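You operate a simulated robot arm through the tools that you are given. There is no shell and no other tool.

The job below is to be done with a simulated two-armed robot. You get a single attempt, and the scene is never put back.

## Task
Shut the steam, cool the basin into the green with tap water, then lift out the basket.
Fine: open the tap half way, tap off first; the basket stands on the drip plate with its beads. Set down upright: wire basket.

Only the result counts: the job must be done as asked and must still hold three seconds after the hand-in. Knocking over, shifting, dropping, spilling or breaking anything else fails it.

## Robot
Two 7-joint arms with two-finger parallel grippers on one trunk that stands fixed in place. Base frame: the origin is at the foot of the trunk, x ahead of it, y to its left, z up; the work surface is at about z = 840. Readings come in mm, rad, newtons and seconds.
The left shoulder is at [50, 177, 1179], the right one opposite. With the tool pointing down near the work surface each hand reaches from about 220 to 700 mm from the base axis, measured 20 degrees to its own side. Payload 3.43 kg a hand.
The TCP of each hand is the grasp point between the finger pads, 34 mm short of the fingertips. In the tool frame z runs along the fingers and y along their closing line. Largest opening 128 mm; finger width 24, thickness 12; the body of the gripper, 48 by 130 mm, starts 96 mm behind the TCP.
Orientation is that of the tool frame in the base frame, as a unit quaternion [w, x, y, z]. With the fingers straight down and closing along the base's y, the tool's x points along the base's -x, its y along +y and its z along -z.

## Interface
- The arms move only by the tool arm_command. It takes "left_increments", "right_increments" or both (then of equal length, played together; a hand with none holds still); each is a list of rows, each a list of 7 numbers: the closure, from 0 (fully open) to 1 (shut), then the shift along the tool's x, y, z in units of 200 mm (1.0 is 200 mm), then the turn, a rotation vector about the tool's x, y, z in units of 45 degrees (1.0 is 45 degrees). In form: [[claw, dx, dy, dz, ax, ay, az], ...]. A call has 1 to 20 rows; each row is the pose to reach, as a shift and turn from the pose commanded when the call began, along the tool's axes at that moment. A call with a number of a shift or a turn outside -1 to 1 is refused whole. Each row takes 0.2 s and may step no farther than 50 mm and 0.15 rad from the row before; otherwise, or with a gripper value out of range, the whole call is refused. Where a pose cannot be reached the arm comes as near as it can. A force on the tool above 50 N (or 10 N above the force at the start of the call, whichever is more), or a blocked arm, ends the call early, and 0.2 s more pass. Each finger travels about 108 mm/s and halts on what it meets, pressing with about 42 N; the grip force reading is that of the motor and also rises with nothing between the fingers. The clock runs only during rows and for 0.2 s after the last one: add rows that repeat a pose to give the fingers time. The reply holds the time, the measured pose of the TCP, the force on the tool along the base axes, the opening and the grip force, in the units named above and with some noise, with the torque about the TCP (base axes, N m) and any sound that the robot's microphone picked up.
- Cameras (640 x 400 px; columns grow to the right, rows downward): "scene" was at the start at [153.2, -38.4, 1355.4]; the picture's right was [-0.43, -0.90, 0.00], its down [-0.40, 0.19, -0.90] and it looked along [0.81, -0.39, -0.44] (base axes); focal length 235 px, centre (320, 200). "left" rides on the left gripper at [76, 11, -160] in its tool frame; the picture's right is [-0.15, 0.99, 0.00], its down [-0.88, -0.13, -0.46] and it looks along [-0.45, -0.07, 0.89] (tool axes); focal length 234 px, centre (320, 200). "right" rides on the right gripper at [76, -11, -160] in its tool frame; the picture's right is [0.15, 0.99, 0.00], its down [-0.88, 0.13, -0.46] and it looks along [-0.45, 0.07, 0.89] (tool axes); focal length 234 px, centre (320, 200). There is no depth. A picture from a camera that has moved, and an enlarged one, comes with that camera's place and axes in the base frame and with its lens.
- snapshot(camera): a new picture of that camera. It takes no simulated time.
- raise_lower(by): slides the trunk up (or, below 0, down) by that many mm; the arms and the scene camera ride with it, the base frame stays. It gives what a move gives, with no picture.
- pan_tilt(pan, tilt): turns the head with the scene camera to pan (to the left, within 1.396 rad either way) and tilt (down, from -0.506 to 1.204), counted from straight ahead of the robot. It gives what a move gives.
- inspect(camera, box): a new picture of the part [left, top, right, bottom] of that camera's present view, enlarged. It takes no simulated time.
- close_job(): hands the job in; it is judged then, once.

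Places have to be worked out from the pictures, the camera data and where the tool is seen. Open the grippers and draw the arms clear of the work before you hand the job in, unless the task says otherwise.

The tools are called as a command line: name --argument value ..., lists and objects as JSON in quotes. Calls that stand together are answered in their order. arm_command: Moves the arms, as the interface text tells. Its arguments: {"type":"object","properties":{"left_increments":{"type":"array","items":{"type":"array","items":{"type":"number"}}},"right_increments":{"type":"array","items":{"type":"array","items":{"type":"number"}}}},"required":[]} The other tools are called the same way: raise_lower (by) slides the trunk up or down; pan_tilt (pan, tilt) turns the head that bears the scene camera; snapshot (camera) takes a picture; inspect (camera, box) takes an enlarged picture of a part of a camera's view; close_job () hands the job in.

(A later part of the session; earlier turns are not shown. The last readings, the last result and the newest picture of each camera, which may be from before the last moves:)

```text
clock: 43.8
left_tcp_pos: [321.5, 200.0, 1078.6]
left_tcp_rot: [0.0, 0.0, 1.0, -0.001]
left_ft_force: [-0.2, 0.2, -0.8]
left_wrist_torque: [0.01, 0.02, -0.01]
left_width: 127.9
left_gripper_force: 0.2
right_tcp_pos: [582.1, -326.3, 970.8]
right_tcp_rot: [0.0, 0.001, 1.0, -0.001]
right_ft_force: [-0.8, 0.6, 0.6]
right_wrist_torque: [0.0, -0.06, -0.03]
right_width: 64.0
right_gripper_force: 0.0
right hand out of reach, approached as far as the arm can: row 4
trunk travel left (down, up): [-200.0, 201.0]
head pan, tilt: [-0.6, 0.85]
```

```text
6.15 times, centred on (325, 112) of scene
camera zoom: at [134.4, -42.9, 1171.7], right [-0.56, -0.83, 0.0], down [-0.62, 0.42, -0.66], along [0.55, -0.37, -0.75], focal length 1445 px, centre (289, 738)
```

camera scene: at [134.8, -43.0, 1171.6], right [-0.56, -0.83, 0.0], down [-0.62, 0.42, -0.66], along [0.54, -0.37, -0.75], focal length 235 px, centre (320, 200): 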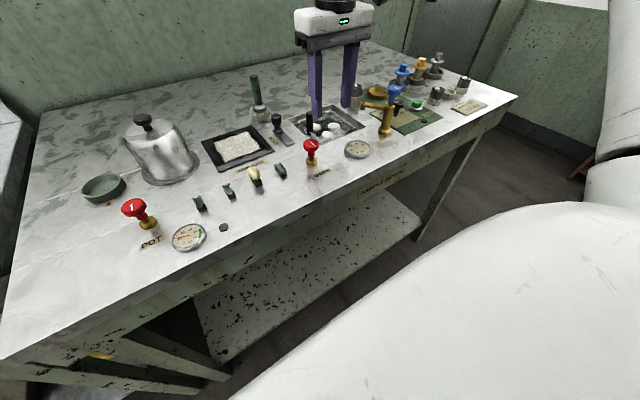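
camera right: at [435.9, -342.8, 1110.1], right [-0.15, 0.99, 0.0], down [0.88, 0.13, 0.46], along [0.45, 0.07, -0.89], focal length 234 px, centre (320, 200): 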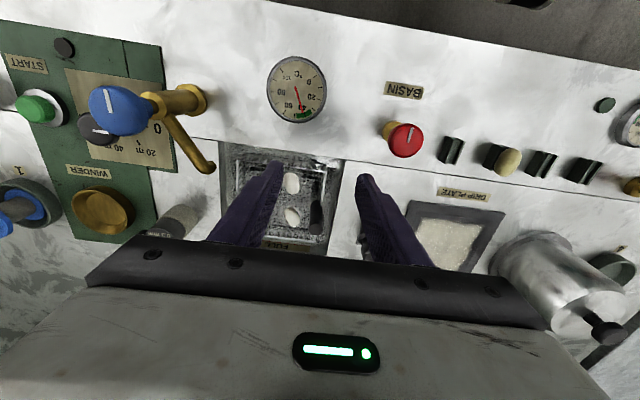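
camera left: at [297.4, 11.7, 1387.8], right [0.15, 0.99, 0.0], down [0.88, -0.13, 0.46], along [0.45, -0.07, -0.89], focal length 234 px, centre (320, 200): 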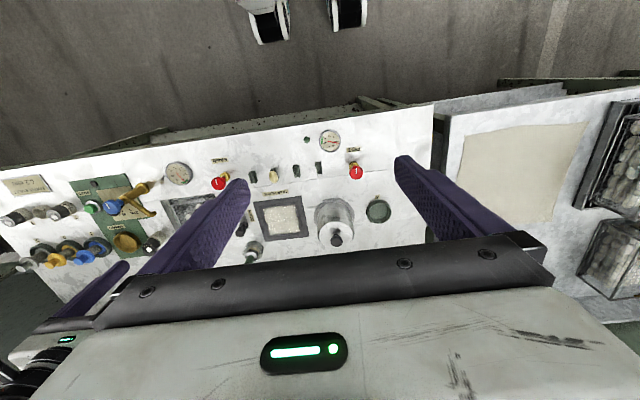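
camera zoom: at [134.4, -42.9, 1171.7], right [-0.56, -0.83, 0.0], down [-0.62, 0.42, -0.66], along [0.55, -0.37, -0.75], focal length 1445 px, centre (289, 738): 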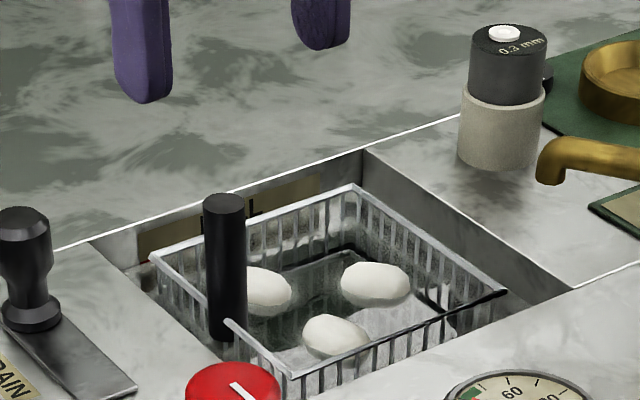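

The boundary is the arm's outer reach. Tilting the fingers forward about the closing axis (15°) keeps the pads flat on the handle and gains ~40 mm of reach, so I tilt here at z≈970.

arm_command --right_increments '[[0.5, 0, 0.01, 0, 0, -0.15, 0], [0.5, 0, 0.012, 0, 0, -0.3, 0], [0.5, -0.012, 0.012, 0, 0, -0.333, 0]]'

snapshot --camera "right"

inspect --camera "right" --box '[240, 80, 400, 240]'

inspect --camera "scene" --box '[275, 80, 375, 145]'

```text
clock: 44.6
left_tcp_pos: [322.2, 199.8, 1077.8]
left_tcp_rot: [0.0, 0.0, 1.0, 0.0]
left_ft_force: [0.2, 0.5, -0.6]
left_wrist_torque: [0.0, 0.02, -0.01]
left_width: 128.0
left_gripper_force: 0.1
right_tcp_pos: [585.5, -325.2, 971.8]
right_tcp_rot: [0.131, 0.0, 0.991, 0.001]
right_ft_force: [0.6, -0.2, 0.1]
right_wrist_torque: [0.0, 0.0, 0.02]
right_width: 64.2
right_gripper_force: 0.0
trunk travel left (down, up): [-200.0, 201.0]
head pan, tilt: [-0.6, 0.85]
```

```text
taken
camera right: at [470.1, -335.4, 1106.4], right [-0.14, 0.99, -0.04], down [0.73, 0.13, 0.67], along [0.67, 0.07, -0.74], focal length 234 px, centre (320, 200)
```

right: 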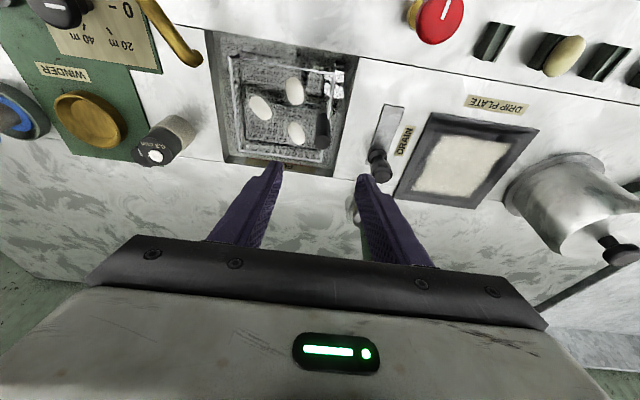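

```text
2.50 times, centred on (320, 160) of right
camera zoom: at [470.1, -335.4, 1106.4], right [-0.14, 0.99, -0.04], down [0.73, 0.13, 0.67], along [0.67, 0.07, -0.74], focal length 585 px, centre (320, 300)
```

zoom: 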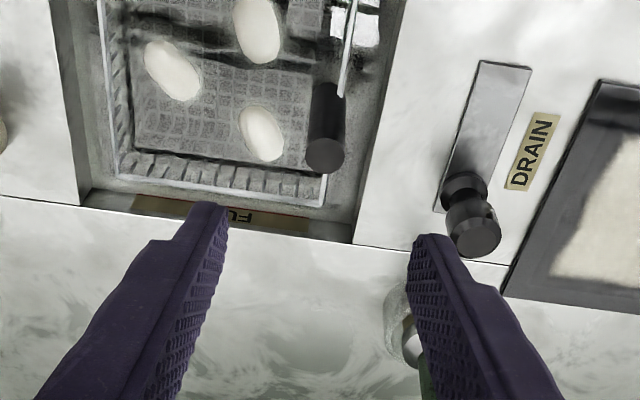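

```text
6.15 times, centred on (325, 112) of scene
camera zoom: at [134.8, -43.0, 1171.5], right [-0.56, -0.83, 0.0], down [-0.62, 0.42, -0.66], along [0.54, -0.37, -0.75], focal length 1445 px, centre (289, 738)
```

zoom: 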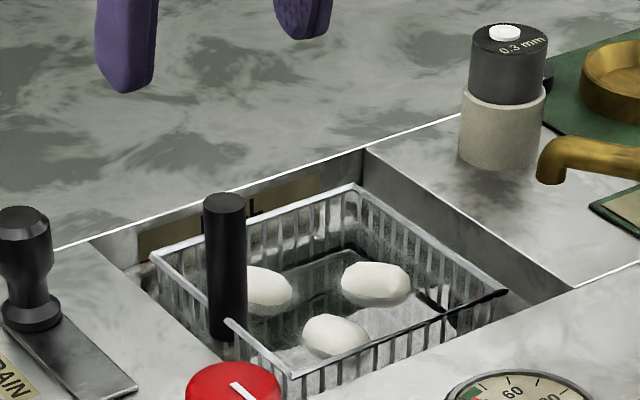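

Reach is now fine and the handle is still measured at (591,−324). Descending to TCP z≈882 with the tilt kept.

arm_command --right_increments '[[0.6, 0.04, 0.006, 0.145, 0, 0, 0], [0.6, 0.08, 0.006, 0.29, 0, 0, 0], [0.6, 0.119, 0.006, 0.434, 0, 0, 0], [0.6, 0.119, 0.006, 0.434, 0, 0, 0]]'

inspect --camera "right" --box '[240, 80, 400, 240]'

inspect --camera "scene" --box '[275, 80, 375, 145]'

```text
clock: 45.6
left_tcp_pos: [322.4, 200.2, 1078.2]
left_tcp_rot: [0.0, 0.0, 1.0, -0.001]
left_ft_force: [-0.8, -0.6, -0.9]
left_wrist_torque: [0.03, -0.01, 0.0]
left_width: 128.0
left_gripper_force: 0.0
right_tcp_pos: [583.9, -323.1, 879.7]
right_tcp_rot: [0.13, -0.001, 0.991, 0.0]
right_ft_force: [0.4, 0.5, 0.0]
right_wrist_torque: [-0.01, -0.01, 0.02]
right_width: 50.8
right_gripper_force: 0.1
trunk travel left (down, up): [-200.0, 201.0]
head pan, tilt: [-0.6, 0.85]
```

```text
2.50 times, centred on (320, 160) of right
camera zoom: at [469.8, -334.4, 1014.6], right [-0.14, 0.99, -0.04], down [0.73, 0.13, 0.67], along [0.67, 0.07, -0.74], focal length 585 px, centre (320, 300)
```

zoom: 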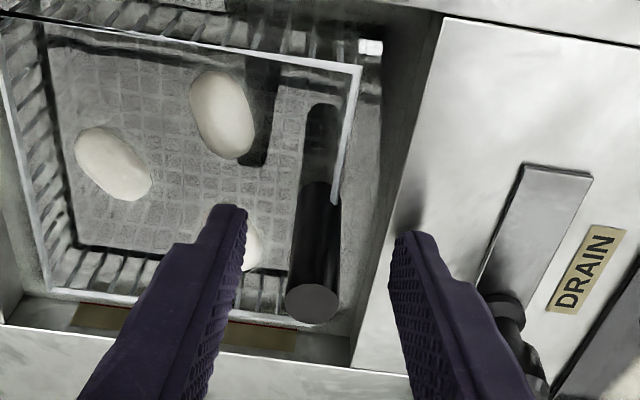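

```text
6.15 times, centred on (325, 112) of scene
camera zoom: at [134.9, -43.0, 1171.5], right [-0.56, -0.83, 0.0], down [-0.62, 0.42, -0.66], along [0.54, -0.37, -0.75], focal length 1445 px, centre (289, 738)
```

zoom: 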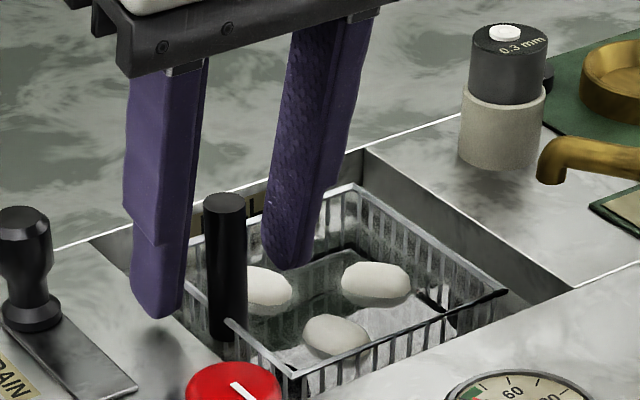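

The handle is centred between the pads with no contact forces. Closing the gripper on it.

arm_command --right_increments '[[0.75, 0, 0, 0, 0, 0, 0], [0.85, 0, 0, 0, 0, 0, 0], [1, 0, 0, 0, 0, 0, 0], [1, 0, 0, 0, 0, 0, 0]]'

inspect --camera "right" --box '[240, 80, 400, 240]'

inspect --camera "scene" --box '[275, 80, 375, 145]'

```text
clock: 46.6
left_tcp_pos: [322.5, 200.4, 1077.0]
left_tcp_rot: [0.0, 0.001, 1.0, 0.0]
left_ft_force: [1.2, 0.5, 0.0]
left_wrist_torque: [-0.03, -0.01, 0.0]
left_width: 128.0
left_gripper_force: 0.0
right_tcp_pos: [584.8, -324.3, 882.0]
right_tcp_rot: [0.132, 0.0, 0.991, 0.0]
right_ft_force: [0.0, 0.5, 0.7]
right_wrist_torque: [0.0, -0.08, 0.01]
right_width: 15.7
right_gripper_force: 41.6
trunk travel left (down, up): [-200.0, 201.0]
head pan, tilt: [-0.6, 0.85]
```

```text
2.50 times, centred on (320, 160) of right
camera zoom: at [469.9, -334.4, 1015.1], right [-0.14, 0.99, -0.04], down [0.73, 0.13, 0.67], along [0.67, 0.07, -0.74], focal length 585 px, centre (320, 300)
```

zoom: 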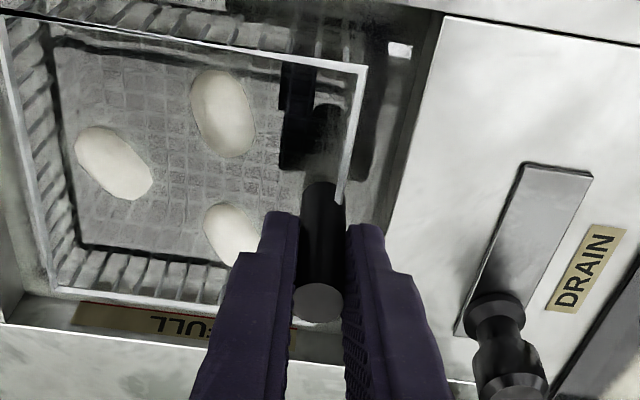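

```text
6.15 times, centred on (325, 112) of scene
camera zoom: at [134.9, -43.0, 1171.5], right [-0.56, -0.83, 0.0], down [-0.62, 0.42, -0.66], along [0.54, -0.37, -0.75], focal length 1445 px, centre (289, 738)
```

zoom: 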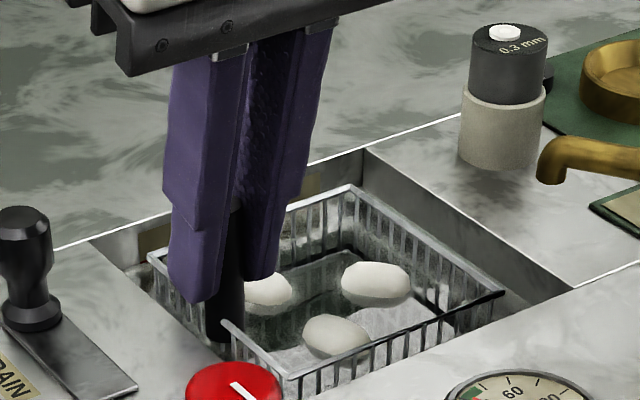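

Firm grip on a 15.7 mm handle. Lifting slowly, first 20 mm, to check weight and tilt.

arm_command --right_increments '[[1, -0.0065, 0, -0.024, 0, 0, 0], [1, -0.013, 0, -0.048, 0, 0, 0], [1, -0.0195, 0, -0.072, 0, 0, 0], [1, -0.026, 0, -0.0966, 0, 0, 0], [1, -0.026, 0, -0.0966, 0, 0, 0]]'

inspect --camera "right" --box '[240, 80, 400, 240]'

inspect --camera "scene" --box '[275, 80, 375, 145]'

```text
clock: 47.8
left_tcp_pos: [322.6, 200.2, 1078.4]
left_tcp_rot: [-0.001, 0.0, 1.0, 0.0]
left_ft_force: [0.7, 0.1, 0.5]
left_wrist_torque: [0.0, 0.01, 0.01]
left_width: 128.2
left_gripper_force: 0.1
right_tcp_pos: [584.1, -325.3, 902.1]
right_tcp_rot: [0.131, -0.001, 0.991, 0.0]
right_ft_force: [-0.4, 0.2, -0.3]
right_wrist_torque: [0.03, 0.03, 0.0]
right_width: 15.9
right_gripper_force: 42.1
trunk travel left (down, up): [-200.0, 201.0]
head pan, tilt: [-0.6, 0.85]
```

```text
2.50 times, centred on (320, 160) of right
camera zoom: at [469.8, -334.9, 1036.9], right [-0.14, 0.99, -0.04], down [0.73, 0.13, 0.67], along [0.67, 0.07, -0.74], focal length 585 px, centre (320, 300)
```

zoom: 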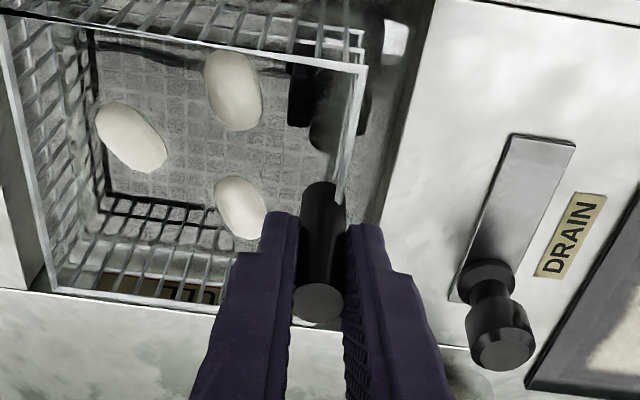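

```text
6.15 times, centred on (325, 112) of scene
camera zoom: at [135.0, -43.0, 1171.5], right [-0.56, -0.83, 0.0], down [-0.62, 0.42, -0.66], along [0.54, -0.37, -0.75], focal length 1445 px, centre (289, 738)
```

zoom: 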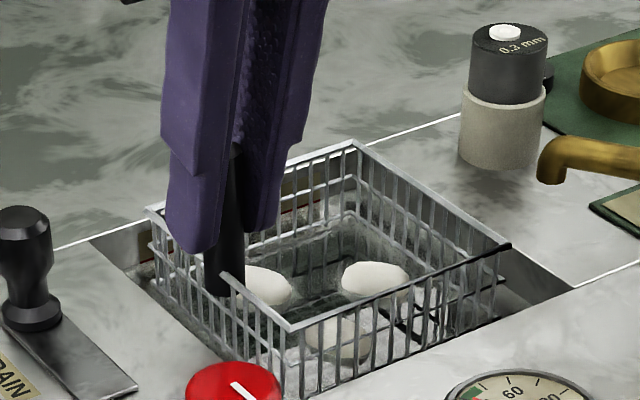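

The basket rises upright; the beads appear still at the water surface (floating), so the basket floor should pick them up. Lifting another 20 mm slowly.

arm_command --right_increments '[[1, -0.0065, 0, -0.024, 0, 0, 0], [1, -0.013, 0, -0.048, 0, 0, 0], [1, -0.0195, 0, -0.072, 0, 0, 0], [1, -0.026, 0, -0.0966, 0, 0, 0], [1, -0.026, 0, -0.0966, 0, 0, 0]]'

inspect --camera "right" --box '[240, 80, 400, 240]'

inspect --camera "scene" --box '[275, 80, 375, 145]'

```text
clock: 49.0
left_tcp_pos: [322.2, 200.6, 1077.8]
left_tcp_rot: [0.001, 0.0, 1.0, 0.0]
left_ft_force: [-0.4, 0.0, -0.7]
left_wrist_torque: [0.0, 0.03, -0.02]
left_width: 127.9
left_gripper_force: 0.0
right_tcp_pos: [584.9, -322.8, 922.7]
right_tcp_rot: [0.13, -0.001, 0.991, 0.001]
right_ft_force: [0.9, 0.3, -1.9]
right_wrist_torque: [0.06, 0.02, 0.02]
right_width: 15.7
right_gripper_force: 41.6
trunk travel left (down, up): [-200.0, 201.0]
head pan, tilt: [-0.6, 0.85]
```

```text
2.50 times, centred on (320, 160) of right
camera zoom: at [470.1, -333.5, 1057.0], right [-0.14, 0.99, -0.04], down [0.73, 0.13, 0.67], along [0.67, 0.07, -0.74], focal length 585 px, centre (320, 300)
```

zoom: 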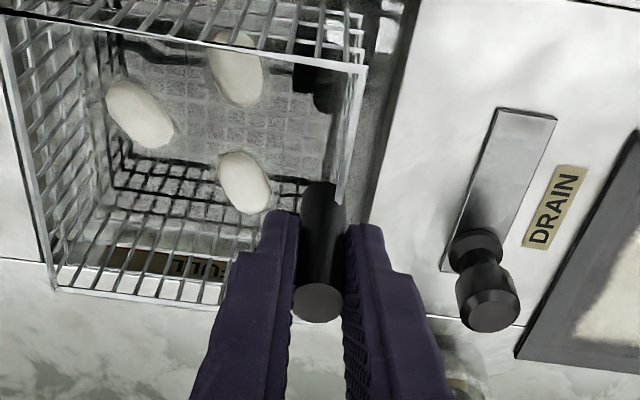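

```text
6.15 times, centred on (325, 112) of scene
camera zoom: at [135.0, -43.0, 1171.5], right [-0.56, -0.83, 0.0], down [-0.62, 0.42, -0.66], along [0.54, -0.37, -0.75], focal length 1445 px, centre (289, 738)
```

zoom: 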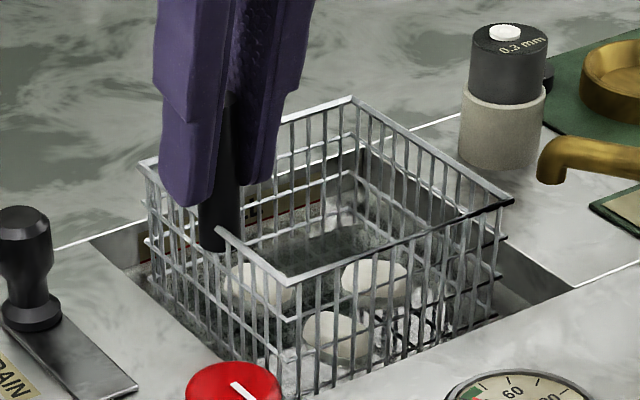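

The basket is deeper than it looked and its near-right rim corner will pass close to the spout tip (about (530,−438,887)). Before lifting further I check the clearances in detail.

snapshot --camera "right"

inspect --camera "right" --box '[140, 40, 340, 180]'

inspect --camera "scene" --box '[335, 85, 395, 130]'

inspect --camera "scene" --box '[290, 90, 350, 145]'

```text
taken
camera right: at [470.1, -333.5, 1057.0], right [-0.14, 0.99, -0.04], down [0.73, 0.13, 0.67], along [0.67, 0.07, -0.74], focal length 234 px, centre (320, 200)
```

right: 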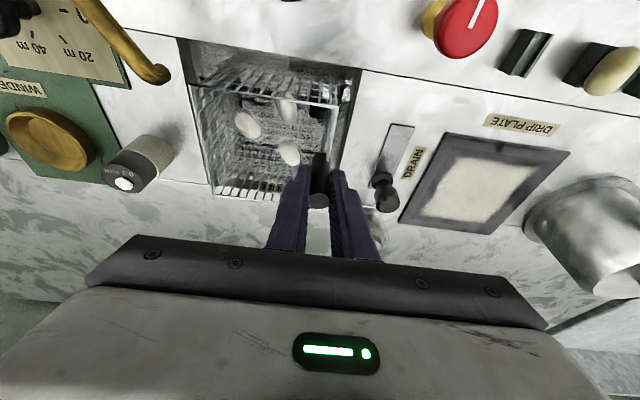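

```text
2.86 times, centred on (240, 110) of right
camera zoom: at [470.1, -333.5, 1057.0], right [-0.14, 0.99, -0.04], down [0.73, 0.13, 0.67], along [0.67, 0.07, -0.74], focal length 669 px, centre (549, 457)
```

zoom: 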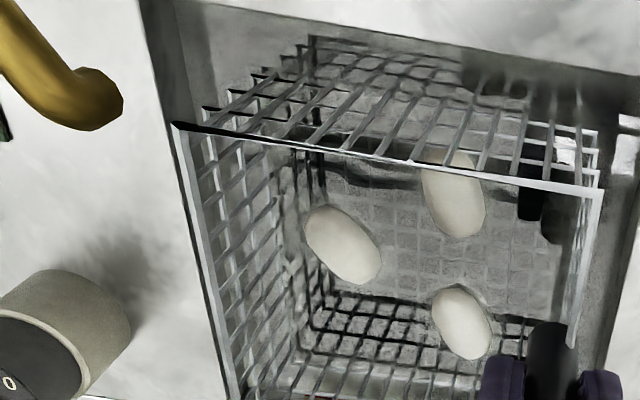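

```text
8.89 times, centred on (365, 108) of scene
camera zoom: at [135.0, -43.0, 1171.5], right [-0.56, -0.83, 0.0], down [-0.62, 0.42, -0.66], along [0.54, -0.37, -0.75], focal length 2087 px, centre (-80, 1022)
```

zoom: 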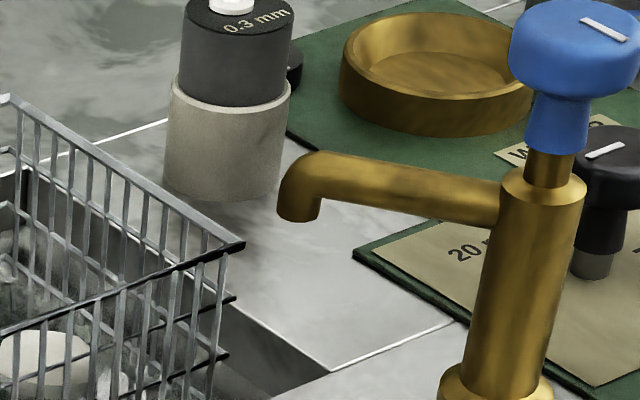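

```text
7.27 times, centred on (320, 118) of scene
camera zoom: at [135.0, -43.0, 1171.5], right [-0.56, -0.83, 0.0], down [-0.62, 0.42, -0.66], along [0.54, -0.37, -0.75], focal length 1707 px, centre (320, 800)
```

zoom: 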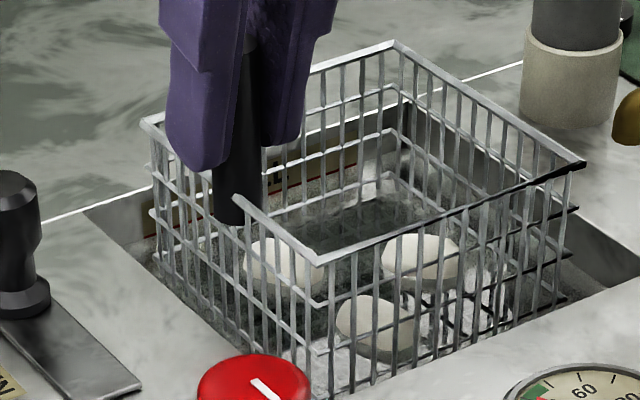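

Measured: rim corner at (536,−427.5,876), spout tip at (533,−443,881) with ~6 mm radius, so the gap is about 8 mm. I'll shift 6 mm toward +y (the basin has ~18 mm there) and keep lifting slowly.

arm_command --right_increments '[[1, 0, 0.015, 0, 0, 0, 0], [1, 0, 0.03, 0, 0, 0, 0], [1, -0.0065, 0.03, -0.024, 0, 0, 0], [1, -0.013, 0.03, -0.048, 0, 0, 0], [1, -0.0195, 0.03, -0.072, 0, 0, 0], [1, -0.026, 0.03, -0.0966, 0, 0, 0], [1, -0.026, 0.03, -0.0966, 0, 0, 0]]'

inspect --camera "right" --box '[160, 40, 360, 200]'

inspect --camera "scene" --box '[280, 75, 380, 145]'

```text
clock: 50.6
left_tcp_pos: [322.7, 200.1, 1077.7]
left_tcp_rot: [0.0, 0.0, 1.0, 0.0]
left_ft_force: [0.5, 0.1, 0.4]
left_wrist_torque: [-0.01, -0.01, 0.03]
left_width: 128.2
left_gripper_force: 0.1
right_tcp_pos: [585.0, -317.5, 941.2]
right_tcp_rot: [0.13, -0.001, 0.991, 0.001]
right_ft_force: [0.0, 0.9, -0.5]
right_wrist_torque: [0.03, -0.01, 0.0]
right_width: 15.9
right_gripper_force: 42.6
trunk travel left (down, up): [-200.0, 201.0]
head pan, tilt: [-0.6, 0.85]
```

```text
2.50 times, centred on (260, 120) of right
camera zoom: at [469.7, -328.4, 1076.7], right [-0.14, 0.99, -0.04], down [0.73, 0.13, 0.67], along [0.67, 0.07, -0.74], focal length 585 px, centre (470, 400)
```

zoom: 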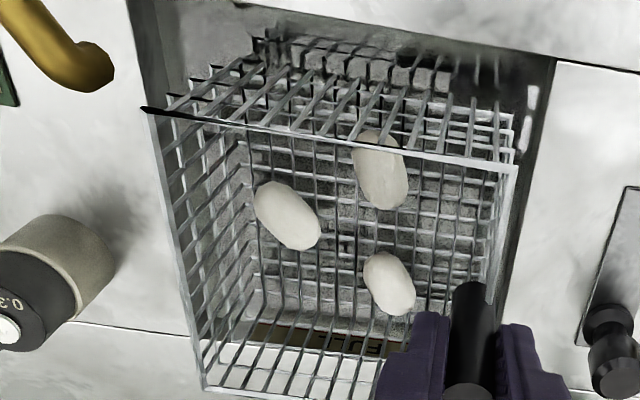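

```text
5.71 times, centred on (330, 110) of scene
camera zoom: at [135.0, -43.0, 1171.5], right [-0.56, -0.83, 0.0], down [-0.62, 0.42, -0.66], along [0.54, -0.37, -0.75], focal length 1341 px, centre (263, 714)
```

zoom: 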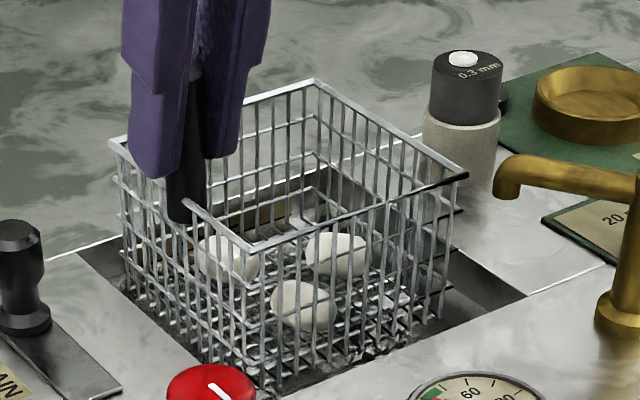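

The basket floor is out of the water with all three beads on it. I raise it another 100 mm straight up and pause to let it drip.

arm_command --right_increments '[[1, -0.013, 0, -0.048, 0, 0, 0], [1, -0.026, 0, -0.0966, 0, 0, 0], [1, -0.039, 0, -0.145, 0, 0, 0], [1, -0.052, 0, -0.193, 0, 0, 0], [1, -0.065, 0, -0.2415, 0, 0, 0], [1, -0.078, 0, -0.29, 0, 0, 0], [1, -0.0907, 0, -0.338, 0, 0, 0], [1, -0.1036, 0, -0.3864, 0, 0, 0], [1, -0.1166, 0, -0.4347, 0, 0, 0], [1, -0.1295, 0, -0.483, 0, 0, 0], [1, -0.1295, 0, -0.483, 0, 0, 0], [1, -0.1295, 0, -0.483, 0, 0, 0], [1, -0.1295, 0, -0.483, 0, 0, 0], [1, -0.1295, 0, -0.483, 0, 0, 0]]'

snapshot --camera "right"

snapshot --camera "scene"

inspect --camera "scene" --box '[260, 20, 400, 140]'

snapshot --camera "left"

```text
clock: 53.6
left_tcp_pos: [323.0, 200.4, 1078.6]
left_tcp_rot: [-0.001, 0.0, 1.0, 0.0]
left_ft_force: [0.4, 0.1, -0.9]
left_wrist_torque: [-0.01, -0.02, -0.01]
left_width: 127.7
left_gripper_force: 0.1
right_tcp_pos: [583.6, -317.6, 1042.8]
right_tcp_rot: [0.131, -0.001, 0.991, 0.0]
right_ft_force: [-0.1, 0.0, -1.6]
right_wrist_torque: [0.01, 0.01, 0.0]
right_width: 15.6
right_gripper_force: 42.5
trunk travel left (down, up): [-200.0, 201.0]
head pan, tilt: [-0.6, 0.85]
```

```text
taken
camera right: at [469.5, -328.6, 1177.3], right [-0.14, 0.99, -0.04], down [0.73, 0.13, 0.67], along [0.67, 0.07, -0.74], focal length 234 px, centre (320, 200)
```

right: 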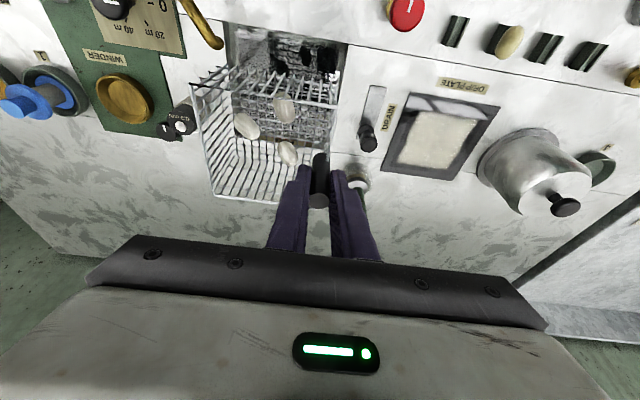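

```text
taken
camera scene: at [135.0, -43.0, 1171.5], right [-0.56, -0.83, 0.0], down [-0.62, 0.42, -0.66], along [0.54, -0.37, -0.75], focal length 235 px, centre (320, 200)
```

scene: 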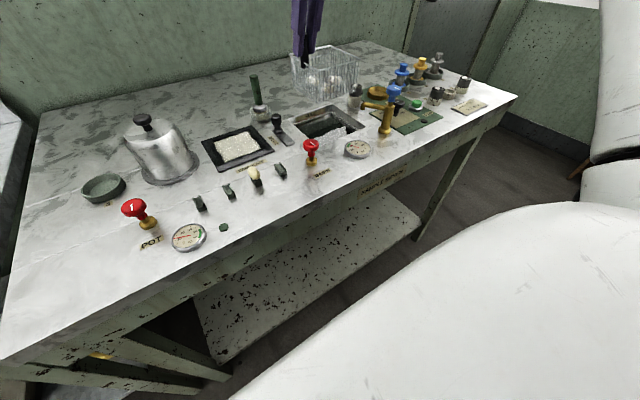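

```text
3.33 times, centred on (330, 80) of scene
camera zoom: at [135.0, -43.0, 1171.5], right [-0.56, -0.83, 0.0], down [-0.62, 0.42, -0.66], along [0.54, -0.37, -0.75], focal length 782 px, centre (287, 600)
```

zoom: 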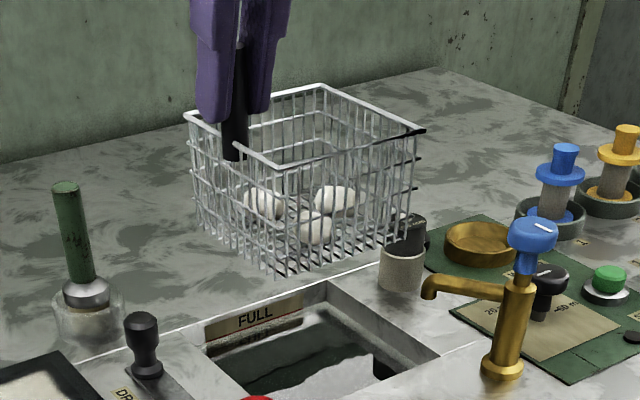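

```text
taken
camera left: at [246.8, 211.8, 1236.7], right [0.15, 0.99, 0.0], down [0.88, -0.13, 0.46], along [0.45, -0.07, -0.89], focal length 234 px, centre (320, 200)
```

left: 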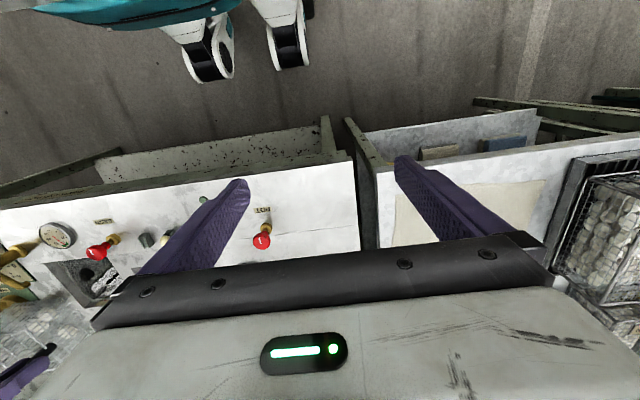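

All three beads are in the basket, which is upright: bottom about 108 mm below the TCP (z≈935). I'll zoom in to get the basket's offset from the hand precisely.

inspect --camera "right" --box '[170, 60, 360, 210]'

inspect --camera "right" --box '[340, 60, 540, 200]'

inspect --camera "scene" --box '[190, 100, 310, 185]'

```text
2.67 times, centred on (265, 135) of right
camera zoom: at [469.5, -328.6, 1177.3], right [-0.14, 0.99, -0.04], down [0.73, 0.13, 0.67], along [0.67, 0.07, -0.74], focal length 624 px, centre (467, 373)
```

zoom: 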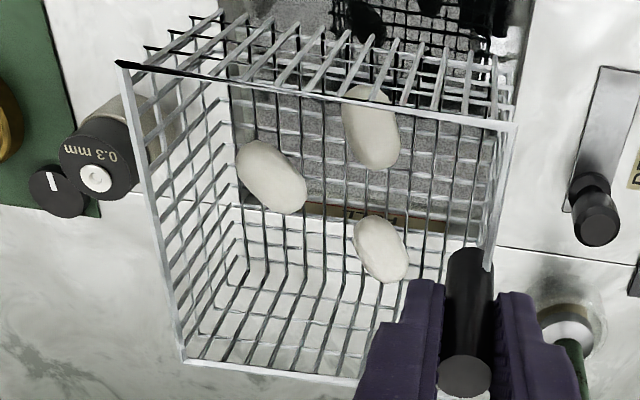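

```text
2.86 times, centred on (440, 130) of right
camera zoom: at [469.5, -328.6, 1177.3], right [-0.14, 0.99, -0.04], down [0.73, 0.13, 0.67], along [0.67, 0.07, -0.74], focal length 669 px, centre (-23, 400)
```

zoom: 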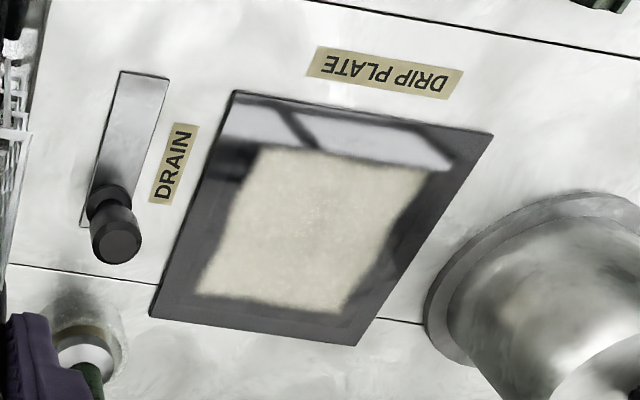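

```text
4.71 times, centred on (250, 142) of scene
camera zoom: at [135.0, -43.0, 1171.5], right [-0.56, -0.83, 0.0], down [-0.62, 0.42, -0.66], along [0.54, -0.37, -0.75], focal length 1105 px, centre (649, 471)
```

zoom: 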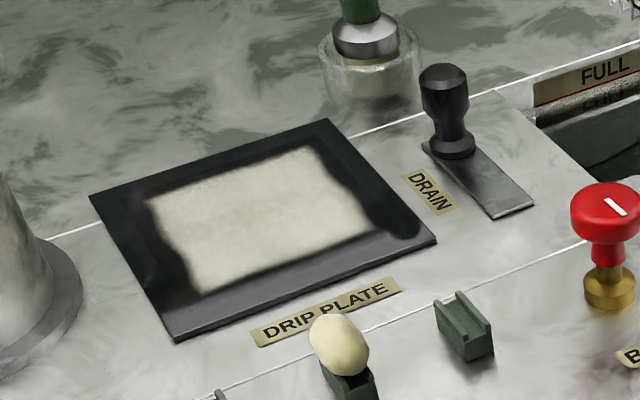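

The basket is ~110 mm square centred at TCP+(7,−50); the drip plate (~129 mm) is centred near (619,−140). Now carrying the basket slowly toward +y, staying at x where it clears the jar.

arm_command --right_increments '[[1, 0, 0.03, 0, 0, 0, 0], [1, 0, 0.09, 0, 0, 0, 0], [1, 0, 0.16, 0, 0, 0, 0], [1, 0, 0.23, 0, 0, 0, 0], [1, 0, 0.3, 0, 0, 0, 0], [1, 0, 0.37, 0, 0, 0, 0], [1, 0, 0.44, 0, 0, 0, 0], [1, 0, 0.51, 0, 0, 0, 0], [1, 0, 0.58, 0, 0, 0, 0], [1, 0, 0.65, 0, 0, 0, 0], [1, 0, 0.72, 0, 0, 0, 0], [1, 0, 0.79, 0, 0, 0, 0], [1, 0, 0.86, 0, 0, 0, 0], [1, 0, 0.92, 0, 0, 0, 0], [1, 0, 0.95, 0, 0, 0, 0], [1, 0, 0.95, 0, 0, 0, 0]]'

snapshot --camera "right"

snapshot --camera "scene"

```text
clock: 57.0
left_tcp_pos: [323.4, 200.3, 1078.0]
left_tcp_rot: [0.0, 0.0, 1.0, 0.0]
left_ft_force: [-0.1, -0.1, -0.8]
left_wrist_torque: [-0.03, -0.02, -0.03]
left_width: 127.9
left_gripper_force: 0.0
right_tcp_pos: [547.4, -186.3, 1016.7]
right_tcp_rot: [0.131, 0.001, 0.991, 0.001]
right_ft_force: [0.4, 0.3, -1.1]
right_wrist_torque: [0.06, 0.0, 0.02]
right_width: 15.8
right_gripper_force: 41.8
right hand out of reach, approached as far as the arm can: row 7, 8, 9, 10, 11, 12, 13, 14, 15, 16
trunk travel left (down, up): [-200.0, 201.0]
head pan, tilt: [-0.6, 0.85]
```

```text
taken
camera right: at [432.8, -196.9, 1151.2], right [-0.14, 0.99, -0.04], down [0.73, 0.13, 0.67], along [0.67, 0.07, -0.74], focal length 234 px, centre (320, 200)
```

right: 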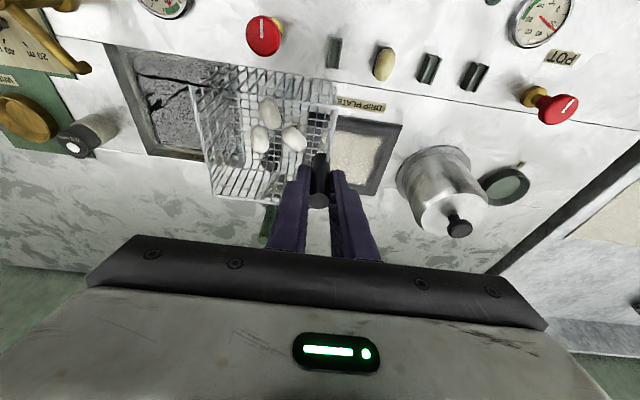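

```text
taken
camera scene: at [135.0, -43.0, 1171.5], right [-0.56, -0.83, 0.0], down [-0.62, 0.42, -0.66], along [0.54, -0.37, -0.75], focal length 235 px, centre (320, 200)
```

scene: 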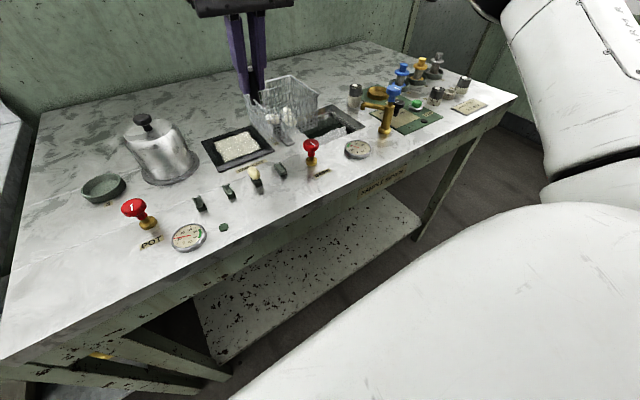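

The arm hit a limit short of the target (now at (547,−186,1017)); the basket is intact. The hand seems too high relative to the shoulder, so I raise the trunk 100 mm, which also lifts the basket safely.

raise_lower --by 100

snapshot --camera "right"

snapshot --camera "scene"

```text
clock: 58.3
left_tcp_pos: [322.3, 199.9, 1177.1]
left_tcp_rot: [0.0, 0.0, 1.0, 0.001]
left_ft_force: [0.5, 0.4, 0.5]
left_wrist_torque: [0.01, 0.0, 0.02]
left_width: 127.9
left_gripper_force: 0.0
right_tcp_pos: [548.9, -185.7, 1117.1]
right_tcp_rot: [0.131, 0.001, 0.991, 0.0]
right_ft_force: [-0.7, 0.7, -1.1]
right_wrist_torque: [0.05, 0.0, -0.01]
right_width: 15.7
right_gripper_force: 42.1
trunk travel left (down, up): [-300.0, 101.0]
head pan, tilt: [-0.6, 0.85]
```

```text
taken
camera right: at [433.0, -196.9, 1251.1], right [-0.14, 0.99, -0.04], down [0.73, 0.13, 0.67], along [0.67, 0.07, -0.74], focal length 234 px, centre (320, 200)
```

right: 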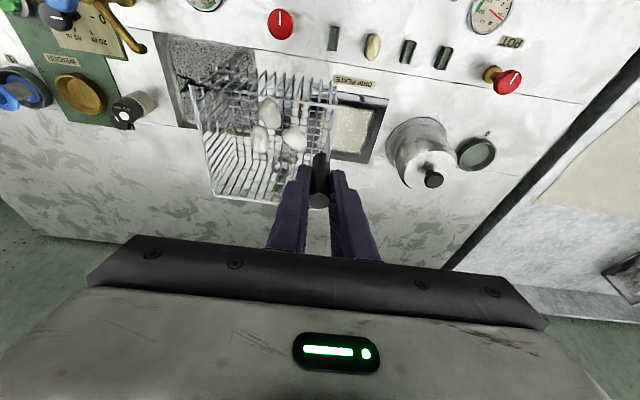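

```text
taken
camera scene: at [135.2, -43.0, 1271.5], right [-0.56, -0.83, 0.0], down [-0.62, 0.42, -0.66], along [0.54, -0.37, -0.75], focal length 235 px, centre (320, 200)
```

scene: 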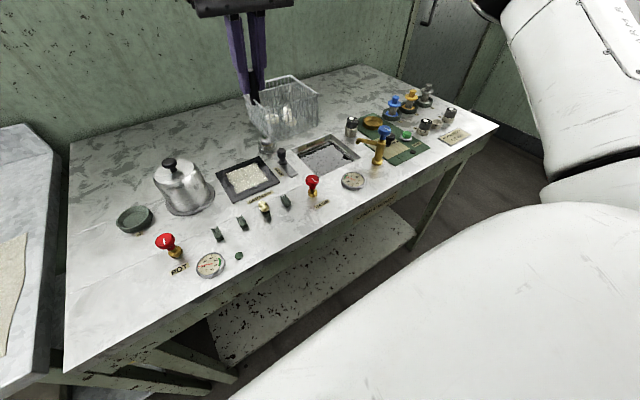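

Basket bottom is now ~1009. Moving toward (583,−130,1050) as a reach test.

arm_command --right_increments '[[1, -0.005, 0.02, 0.023, 0, 0, 0], [1, -0.015, 0.055, 0.07, 0, 0, 0], [1, -0.025, 0.09, 0.12, 0, 0, 0], [1, -0.035, 0.127, 0.167, 0, 0, 0], [1, -0.046, 0.165, 0.217, 0, 0, 0], [1, -0.056, 0.2, 0.267, 0, 0, 0], [1, -0.067, 0.24, 0.32, 0, 0, 0], [1, -0.074, 0.27, 0.355, 0, 0, 0], [1, -0.077, 0.28, 0.368, 0, 0, 0], [1, -0.077, 0.28, 0.368, 0, 0, 0]]'

snapshot --camera "right"

snapshot --camera "scene"

```text
clock: 60.5
left_tcp_pos: [321.9, 199.5, 1178.7]
left_tcp_rot: [0.001, 0.001, 1.0, 0.0]
left_ft_force: [-0.8, 0.4, 0.0]
left_wrist_torque: [0.0, 0.01, 0.0]
left_width: 128.2
left_gripper_force: 0.0
right_tcp_pos: [550.8, -165.0, 1044.1]
right_tcp_rot: [0.13, 0.001, 0.992, 0.002]
right_ft_force: [0.6, 0.0, -1.2]
right_wrist_torque: [0.07, 0.03, -0.01]
right_width: 16.1
right_gripper_force: 41.9
right hand out of reach, approached as far as the arm can: row 1, 2, 3, 4, 5, 6, 7, 8, 9, 10
trunk travel left (down, up): [-300.0, 101.0]
head pan, tilt: [-0.6, 0.85]
```

```text
taken
camera right: at [435.5, -175.6, 1178.8], right [-0.14, 0.99, -0.04], down [0.73, 0.13, 0.67], along [0.67, 0.07, -0.74], focal length 234 px, centre (320, 200)
```

right: 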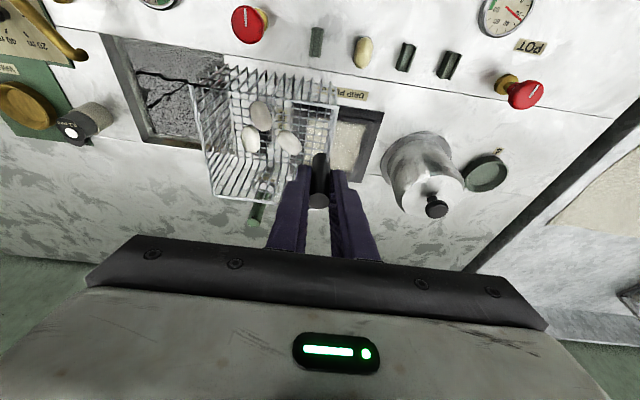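

```text
taken
camera scene: at [135.0, -43.0, 1271.5], right [-0.56, -0.83, 0.0], down [-0.62, 0.42, -0.66], along [0.54, -0.37, -0.75], focal length 235 px, centre (320, 200)
```

scene: 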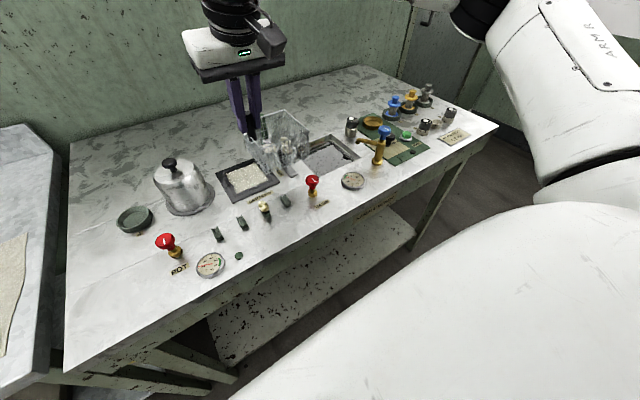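

Still limited, apparently by the elbow configuration rather than distance. I'll draw the basket back toward the robot and across to y=−90, then extend from there so the arm takes a different posture.

arm_command --right_increments '[[1, 0.02, 0.013, -0.0065, 0, 0, 0], [1, 0.06, 0.039, -0.019, 0, 0, 0], [1, 0.11, 0.071, -0.0355, 0, 0, 0], [1, 0.16, 0.104, -0.0516, 0, 0, 0], [1, 0.21, 0.136, -0.0677, 0, 0, 0], [1, 0.26, 0.169, -0.0838, 0, 0, 0], [1, 0.31, 0.2, -0.1, 0, 0, 0], [1, 0.36, 0.234, -0.116, 0, 0, 0], [1, 0.41, 0.266, -0.132, 0, 0, 0], [1, 0.46, 0.3, -0.148, 0, 0, 0], [1, 0.51, 0.331, -0.164, 0, 0, 0], [1, 0.55, 0.357, -0.177, 0, 0, 0], [1, 0.577, 0.375, -0.186, 0, 0, 0], [1, 0.577, 0.375, -0.186, 0, 0, 0]]'

snapshot --camera "right"

snapshot --camera "left"

```text
clock: 63.5
left_tcp_pos: [322.5, 200.0, 1178.9]
left_tcp_rot: [0.0, 0.0, 1.0, 0.001]
left_ft_force: [0.3, 0.1, 0.4]
left_wrist_torque: [-0.02, 0.0, 0.02]
left_width: 128.0
left_gripper_force: 0.1
right_tcp_pos: [444.0, -109.2, 1051.4]
right_tcp_rot: [0.132, 0.0, 0.991, 0.002]
right_ft_force: [-0.4, -0.4, -1.0]
right_wrist_torque: [0.09, 0.01, -0.01]
right_width: 16.1
right_gripper_force: 42.5
right hand out of reach, approached as far as the arm can: row 9, 10, 11, 12, 13, 14
trunk travel left (down, up): [-300.0, 101.0]
head pan, tilt: [-0.6, 0.85]
```

```text
taken
camera right: at [329.1, -120.0, 1186.4], right [-0.14, 0.99, -0.03], down [0.73, 0.13, 0.67], along [0.67, 0.07, -0.74], focal length 234 px, centre (320, 200)
```

right: 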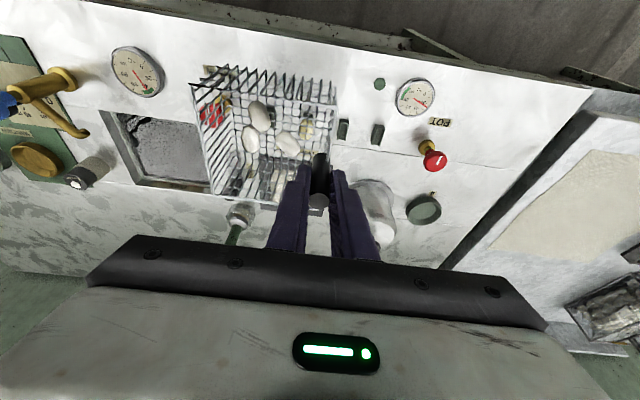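

```text
taken
camera left: at [246.8, 211.8, 1336.7], right [0.15, 0.99, 0.0], down [0.88, -0.13, 0.46], along [0.45, -0.07, -0.89], focal length 234 px, centre (320, 200)
```

left: 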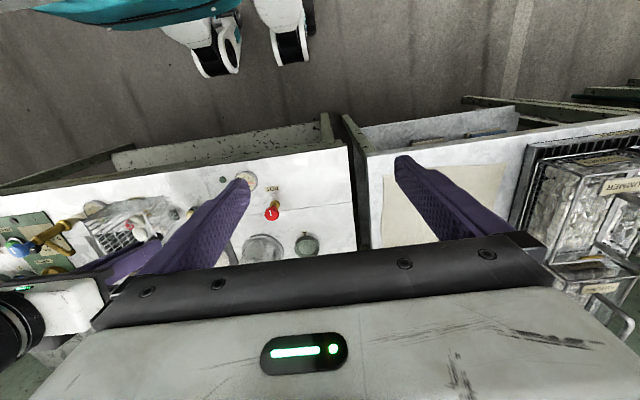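

The inward limit looks like a shoulder-roll limit. A better plan: rotate the basket 90° CCW about the vertical so the handle faces the robot and the 15° lean points toward +y, which needs far less inward reach (TCP target ≈(569,−147)). First 45° while backing off to y≈−160.

arm_command --right_increments '[[1, 0, -0.05, 0, 0, 0, 0], [1, 0, -0.1, 0, -0.026, 0, -0.0966], [1, 0, -0.15, 0, -0.065, 0, -0.2415], [1, 0, -0.2, 0, -0.104, 0, -0.386], [1, 0, -0.25, 0, -0.142, 0, -0.531], [1, 0, -0.25, 0, -0.181, 0, -0.676], [1, 0, -0.25, 0, -0.22, 0, -0.821], [1, 0, -0.25, 0, -0.259, 0, -0.966], [1, 0, -0.25, 0, -0.259, 0, -0.966]]'

snapshot --camera "right"

snapshot --camera "scene"

```text
clock: 65.5
left_tcp_pos: [322.9, 199.0, 1177.1]
left_tcp_rot: [0.0, 0.001, 1.0, 0.001]
left_ft_force: [0.0, 0.0, 0.4]
left_wrist_torque: [-0.06, 0.0, 0.02]
left_width: 127.9
left_gripper_force: 0.1
right_tcp_pos: [442.7, -157.7, 1050.9]
right_tcp_rot: [0.122, -0.38, 0.916, 0.051]
right_ft_force: [-0.1, 0.2, -1.3]
right_wrist_torque: [0.05, 0.04, -0.05]
right_width: 15.7
right_gripper_force: 42.0
trunk travel left (down, up): [-300.0, 101.0]
head pan, tilt: [-0.6, 0.85]
```

```text
taken
camera right: at [370.6, -246.3, 1185.8], right [-0.8, 0.6, -0.04], down [0.42, 0.61, 0.67], along [0.42, 0.52, -0.74], focal length 234 px, centre (320, 200)
```

right: 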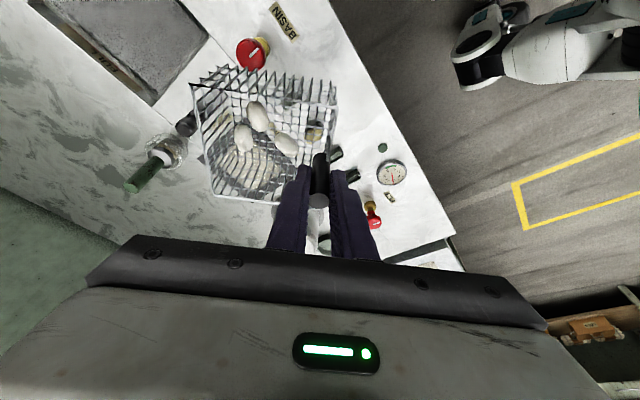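

```text
taken
camera scene: at [135.0, -43.0, 1271.5], right [-0.56, -0.83, 0.0], down [-0.62, 0.42, -0.66], along [0.54, -0.37, -0.75], focal length 235 px, centre (320, 200)
```

scene: 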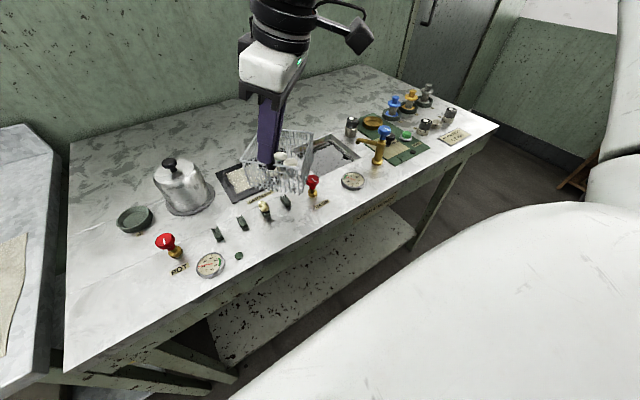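

The rotation kept the basket upright (quaternion consistent with pure yaw). Continuing the second 45° in place.

arm_command --right_increments '[[1, 0, 0, 0, -0.026, 0, -0.0966], [1, 0, 0, 0, -0.065, 0, -0.2415], [1, 0, 0, 0, -0.104, 0, -0.386], [1, 0, 0, 0, -0.142, 0, -0.531], [1, 0, 0, 0, -0.181, 0, -0.676], [1, 0, 0, 0, -0.22, 0, -0.821], [1, 0, 0, 0, -0.25, 0, -0.93], [1, 0, 0, 0, -0.259, 0, -0.966], [1, 0, 0, 0, -0.259, 0, -0.966]]'

snapshot --camera "right"

inspect --camera "scene" --box '[180, 60, 360, 220]'

```text
clock: 67.5
left_tcp_pos: [321.6, 200.3, 1179.1]
left_tcp_rot: [0.0, 0.0, 1.0, 0.0]
left_ft_force: [-0.4, 0.1, 1.0]
left_wrist_torque: [0.03, -0.01, -0.01]
left_width: 127.7
left_gripper_force: 0.0
right_tcp_pos: [444.1, -157.8, 1050.5]
right_tcp_rot: [-0.092, 0.701, -0.701, -0.093]
right_ft_force: [-0.8, 0.1, -1.9]
right_wrist_torque: [-0.02, 0.04, -0.04]
right_width: 15.7
right_gripper_force: 42.5
trunk travel left (down, up): [-300.0, 101.0]
head pan, tilt: [-0.6, 0.85]
```

```text
taken
camera right: at [454.9, -271.8, 1184.8], right [-0.99, -0.14, -0.04], down [-0.13, 0.73, 0.67], along [-0.07, 0.67, -0.74], focal length 234 px, centre (320, 200)
```

right: 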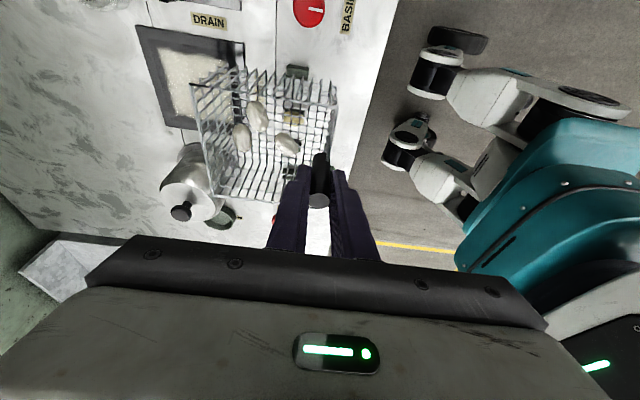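

```text
2.50 times, centred on (270, 140) of scene
camera zoom: at [135.0, -43.0, 1271.5], right [-0.56, -0.83, 0.0], down [-0.62, 0.42, -0.66], along [0.54, -0.37, -0.75], focal length 587 px, centre (445, 350)
```

zoom: 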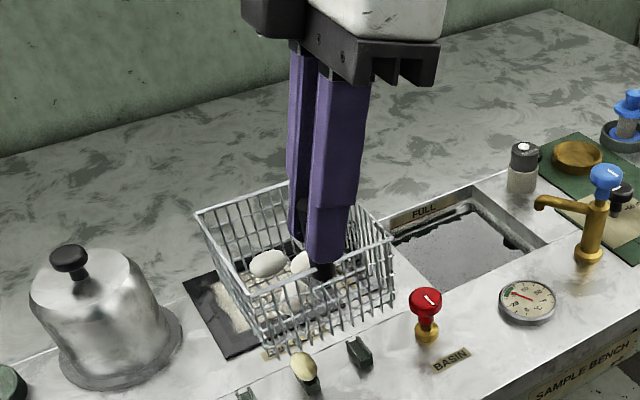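

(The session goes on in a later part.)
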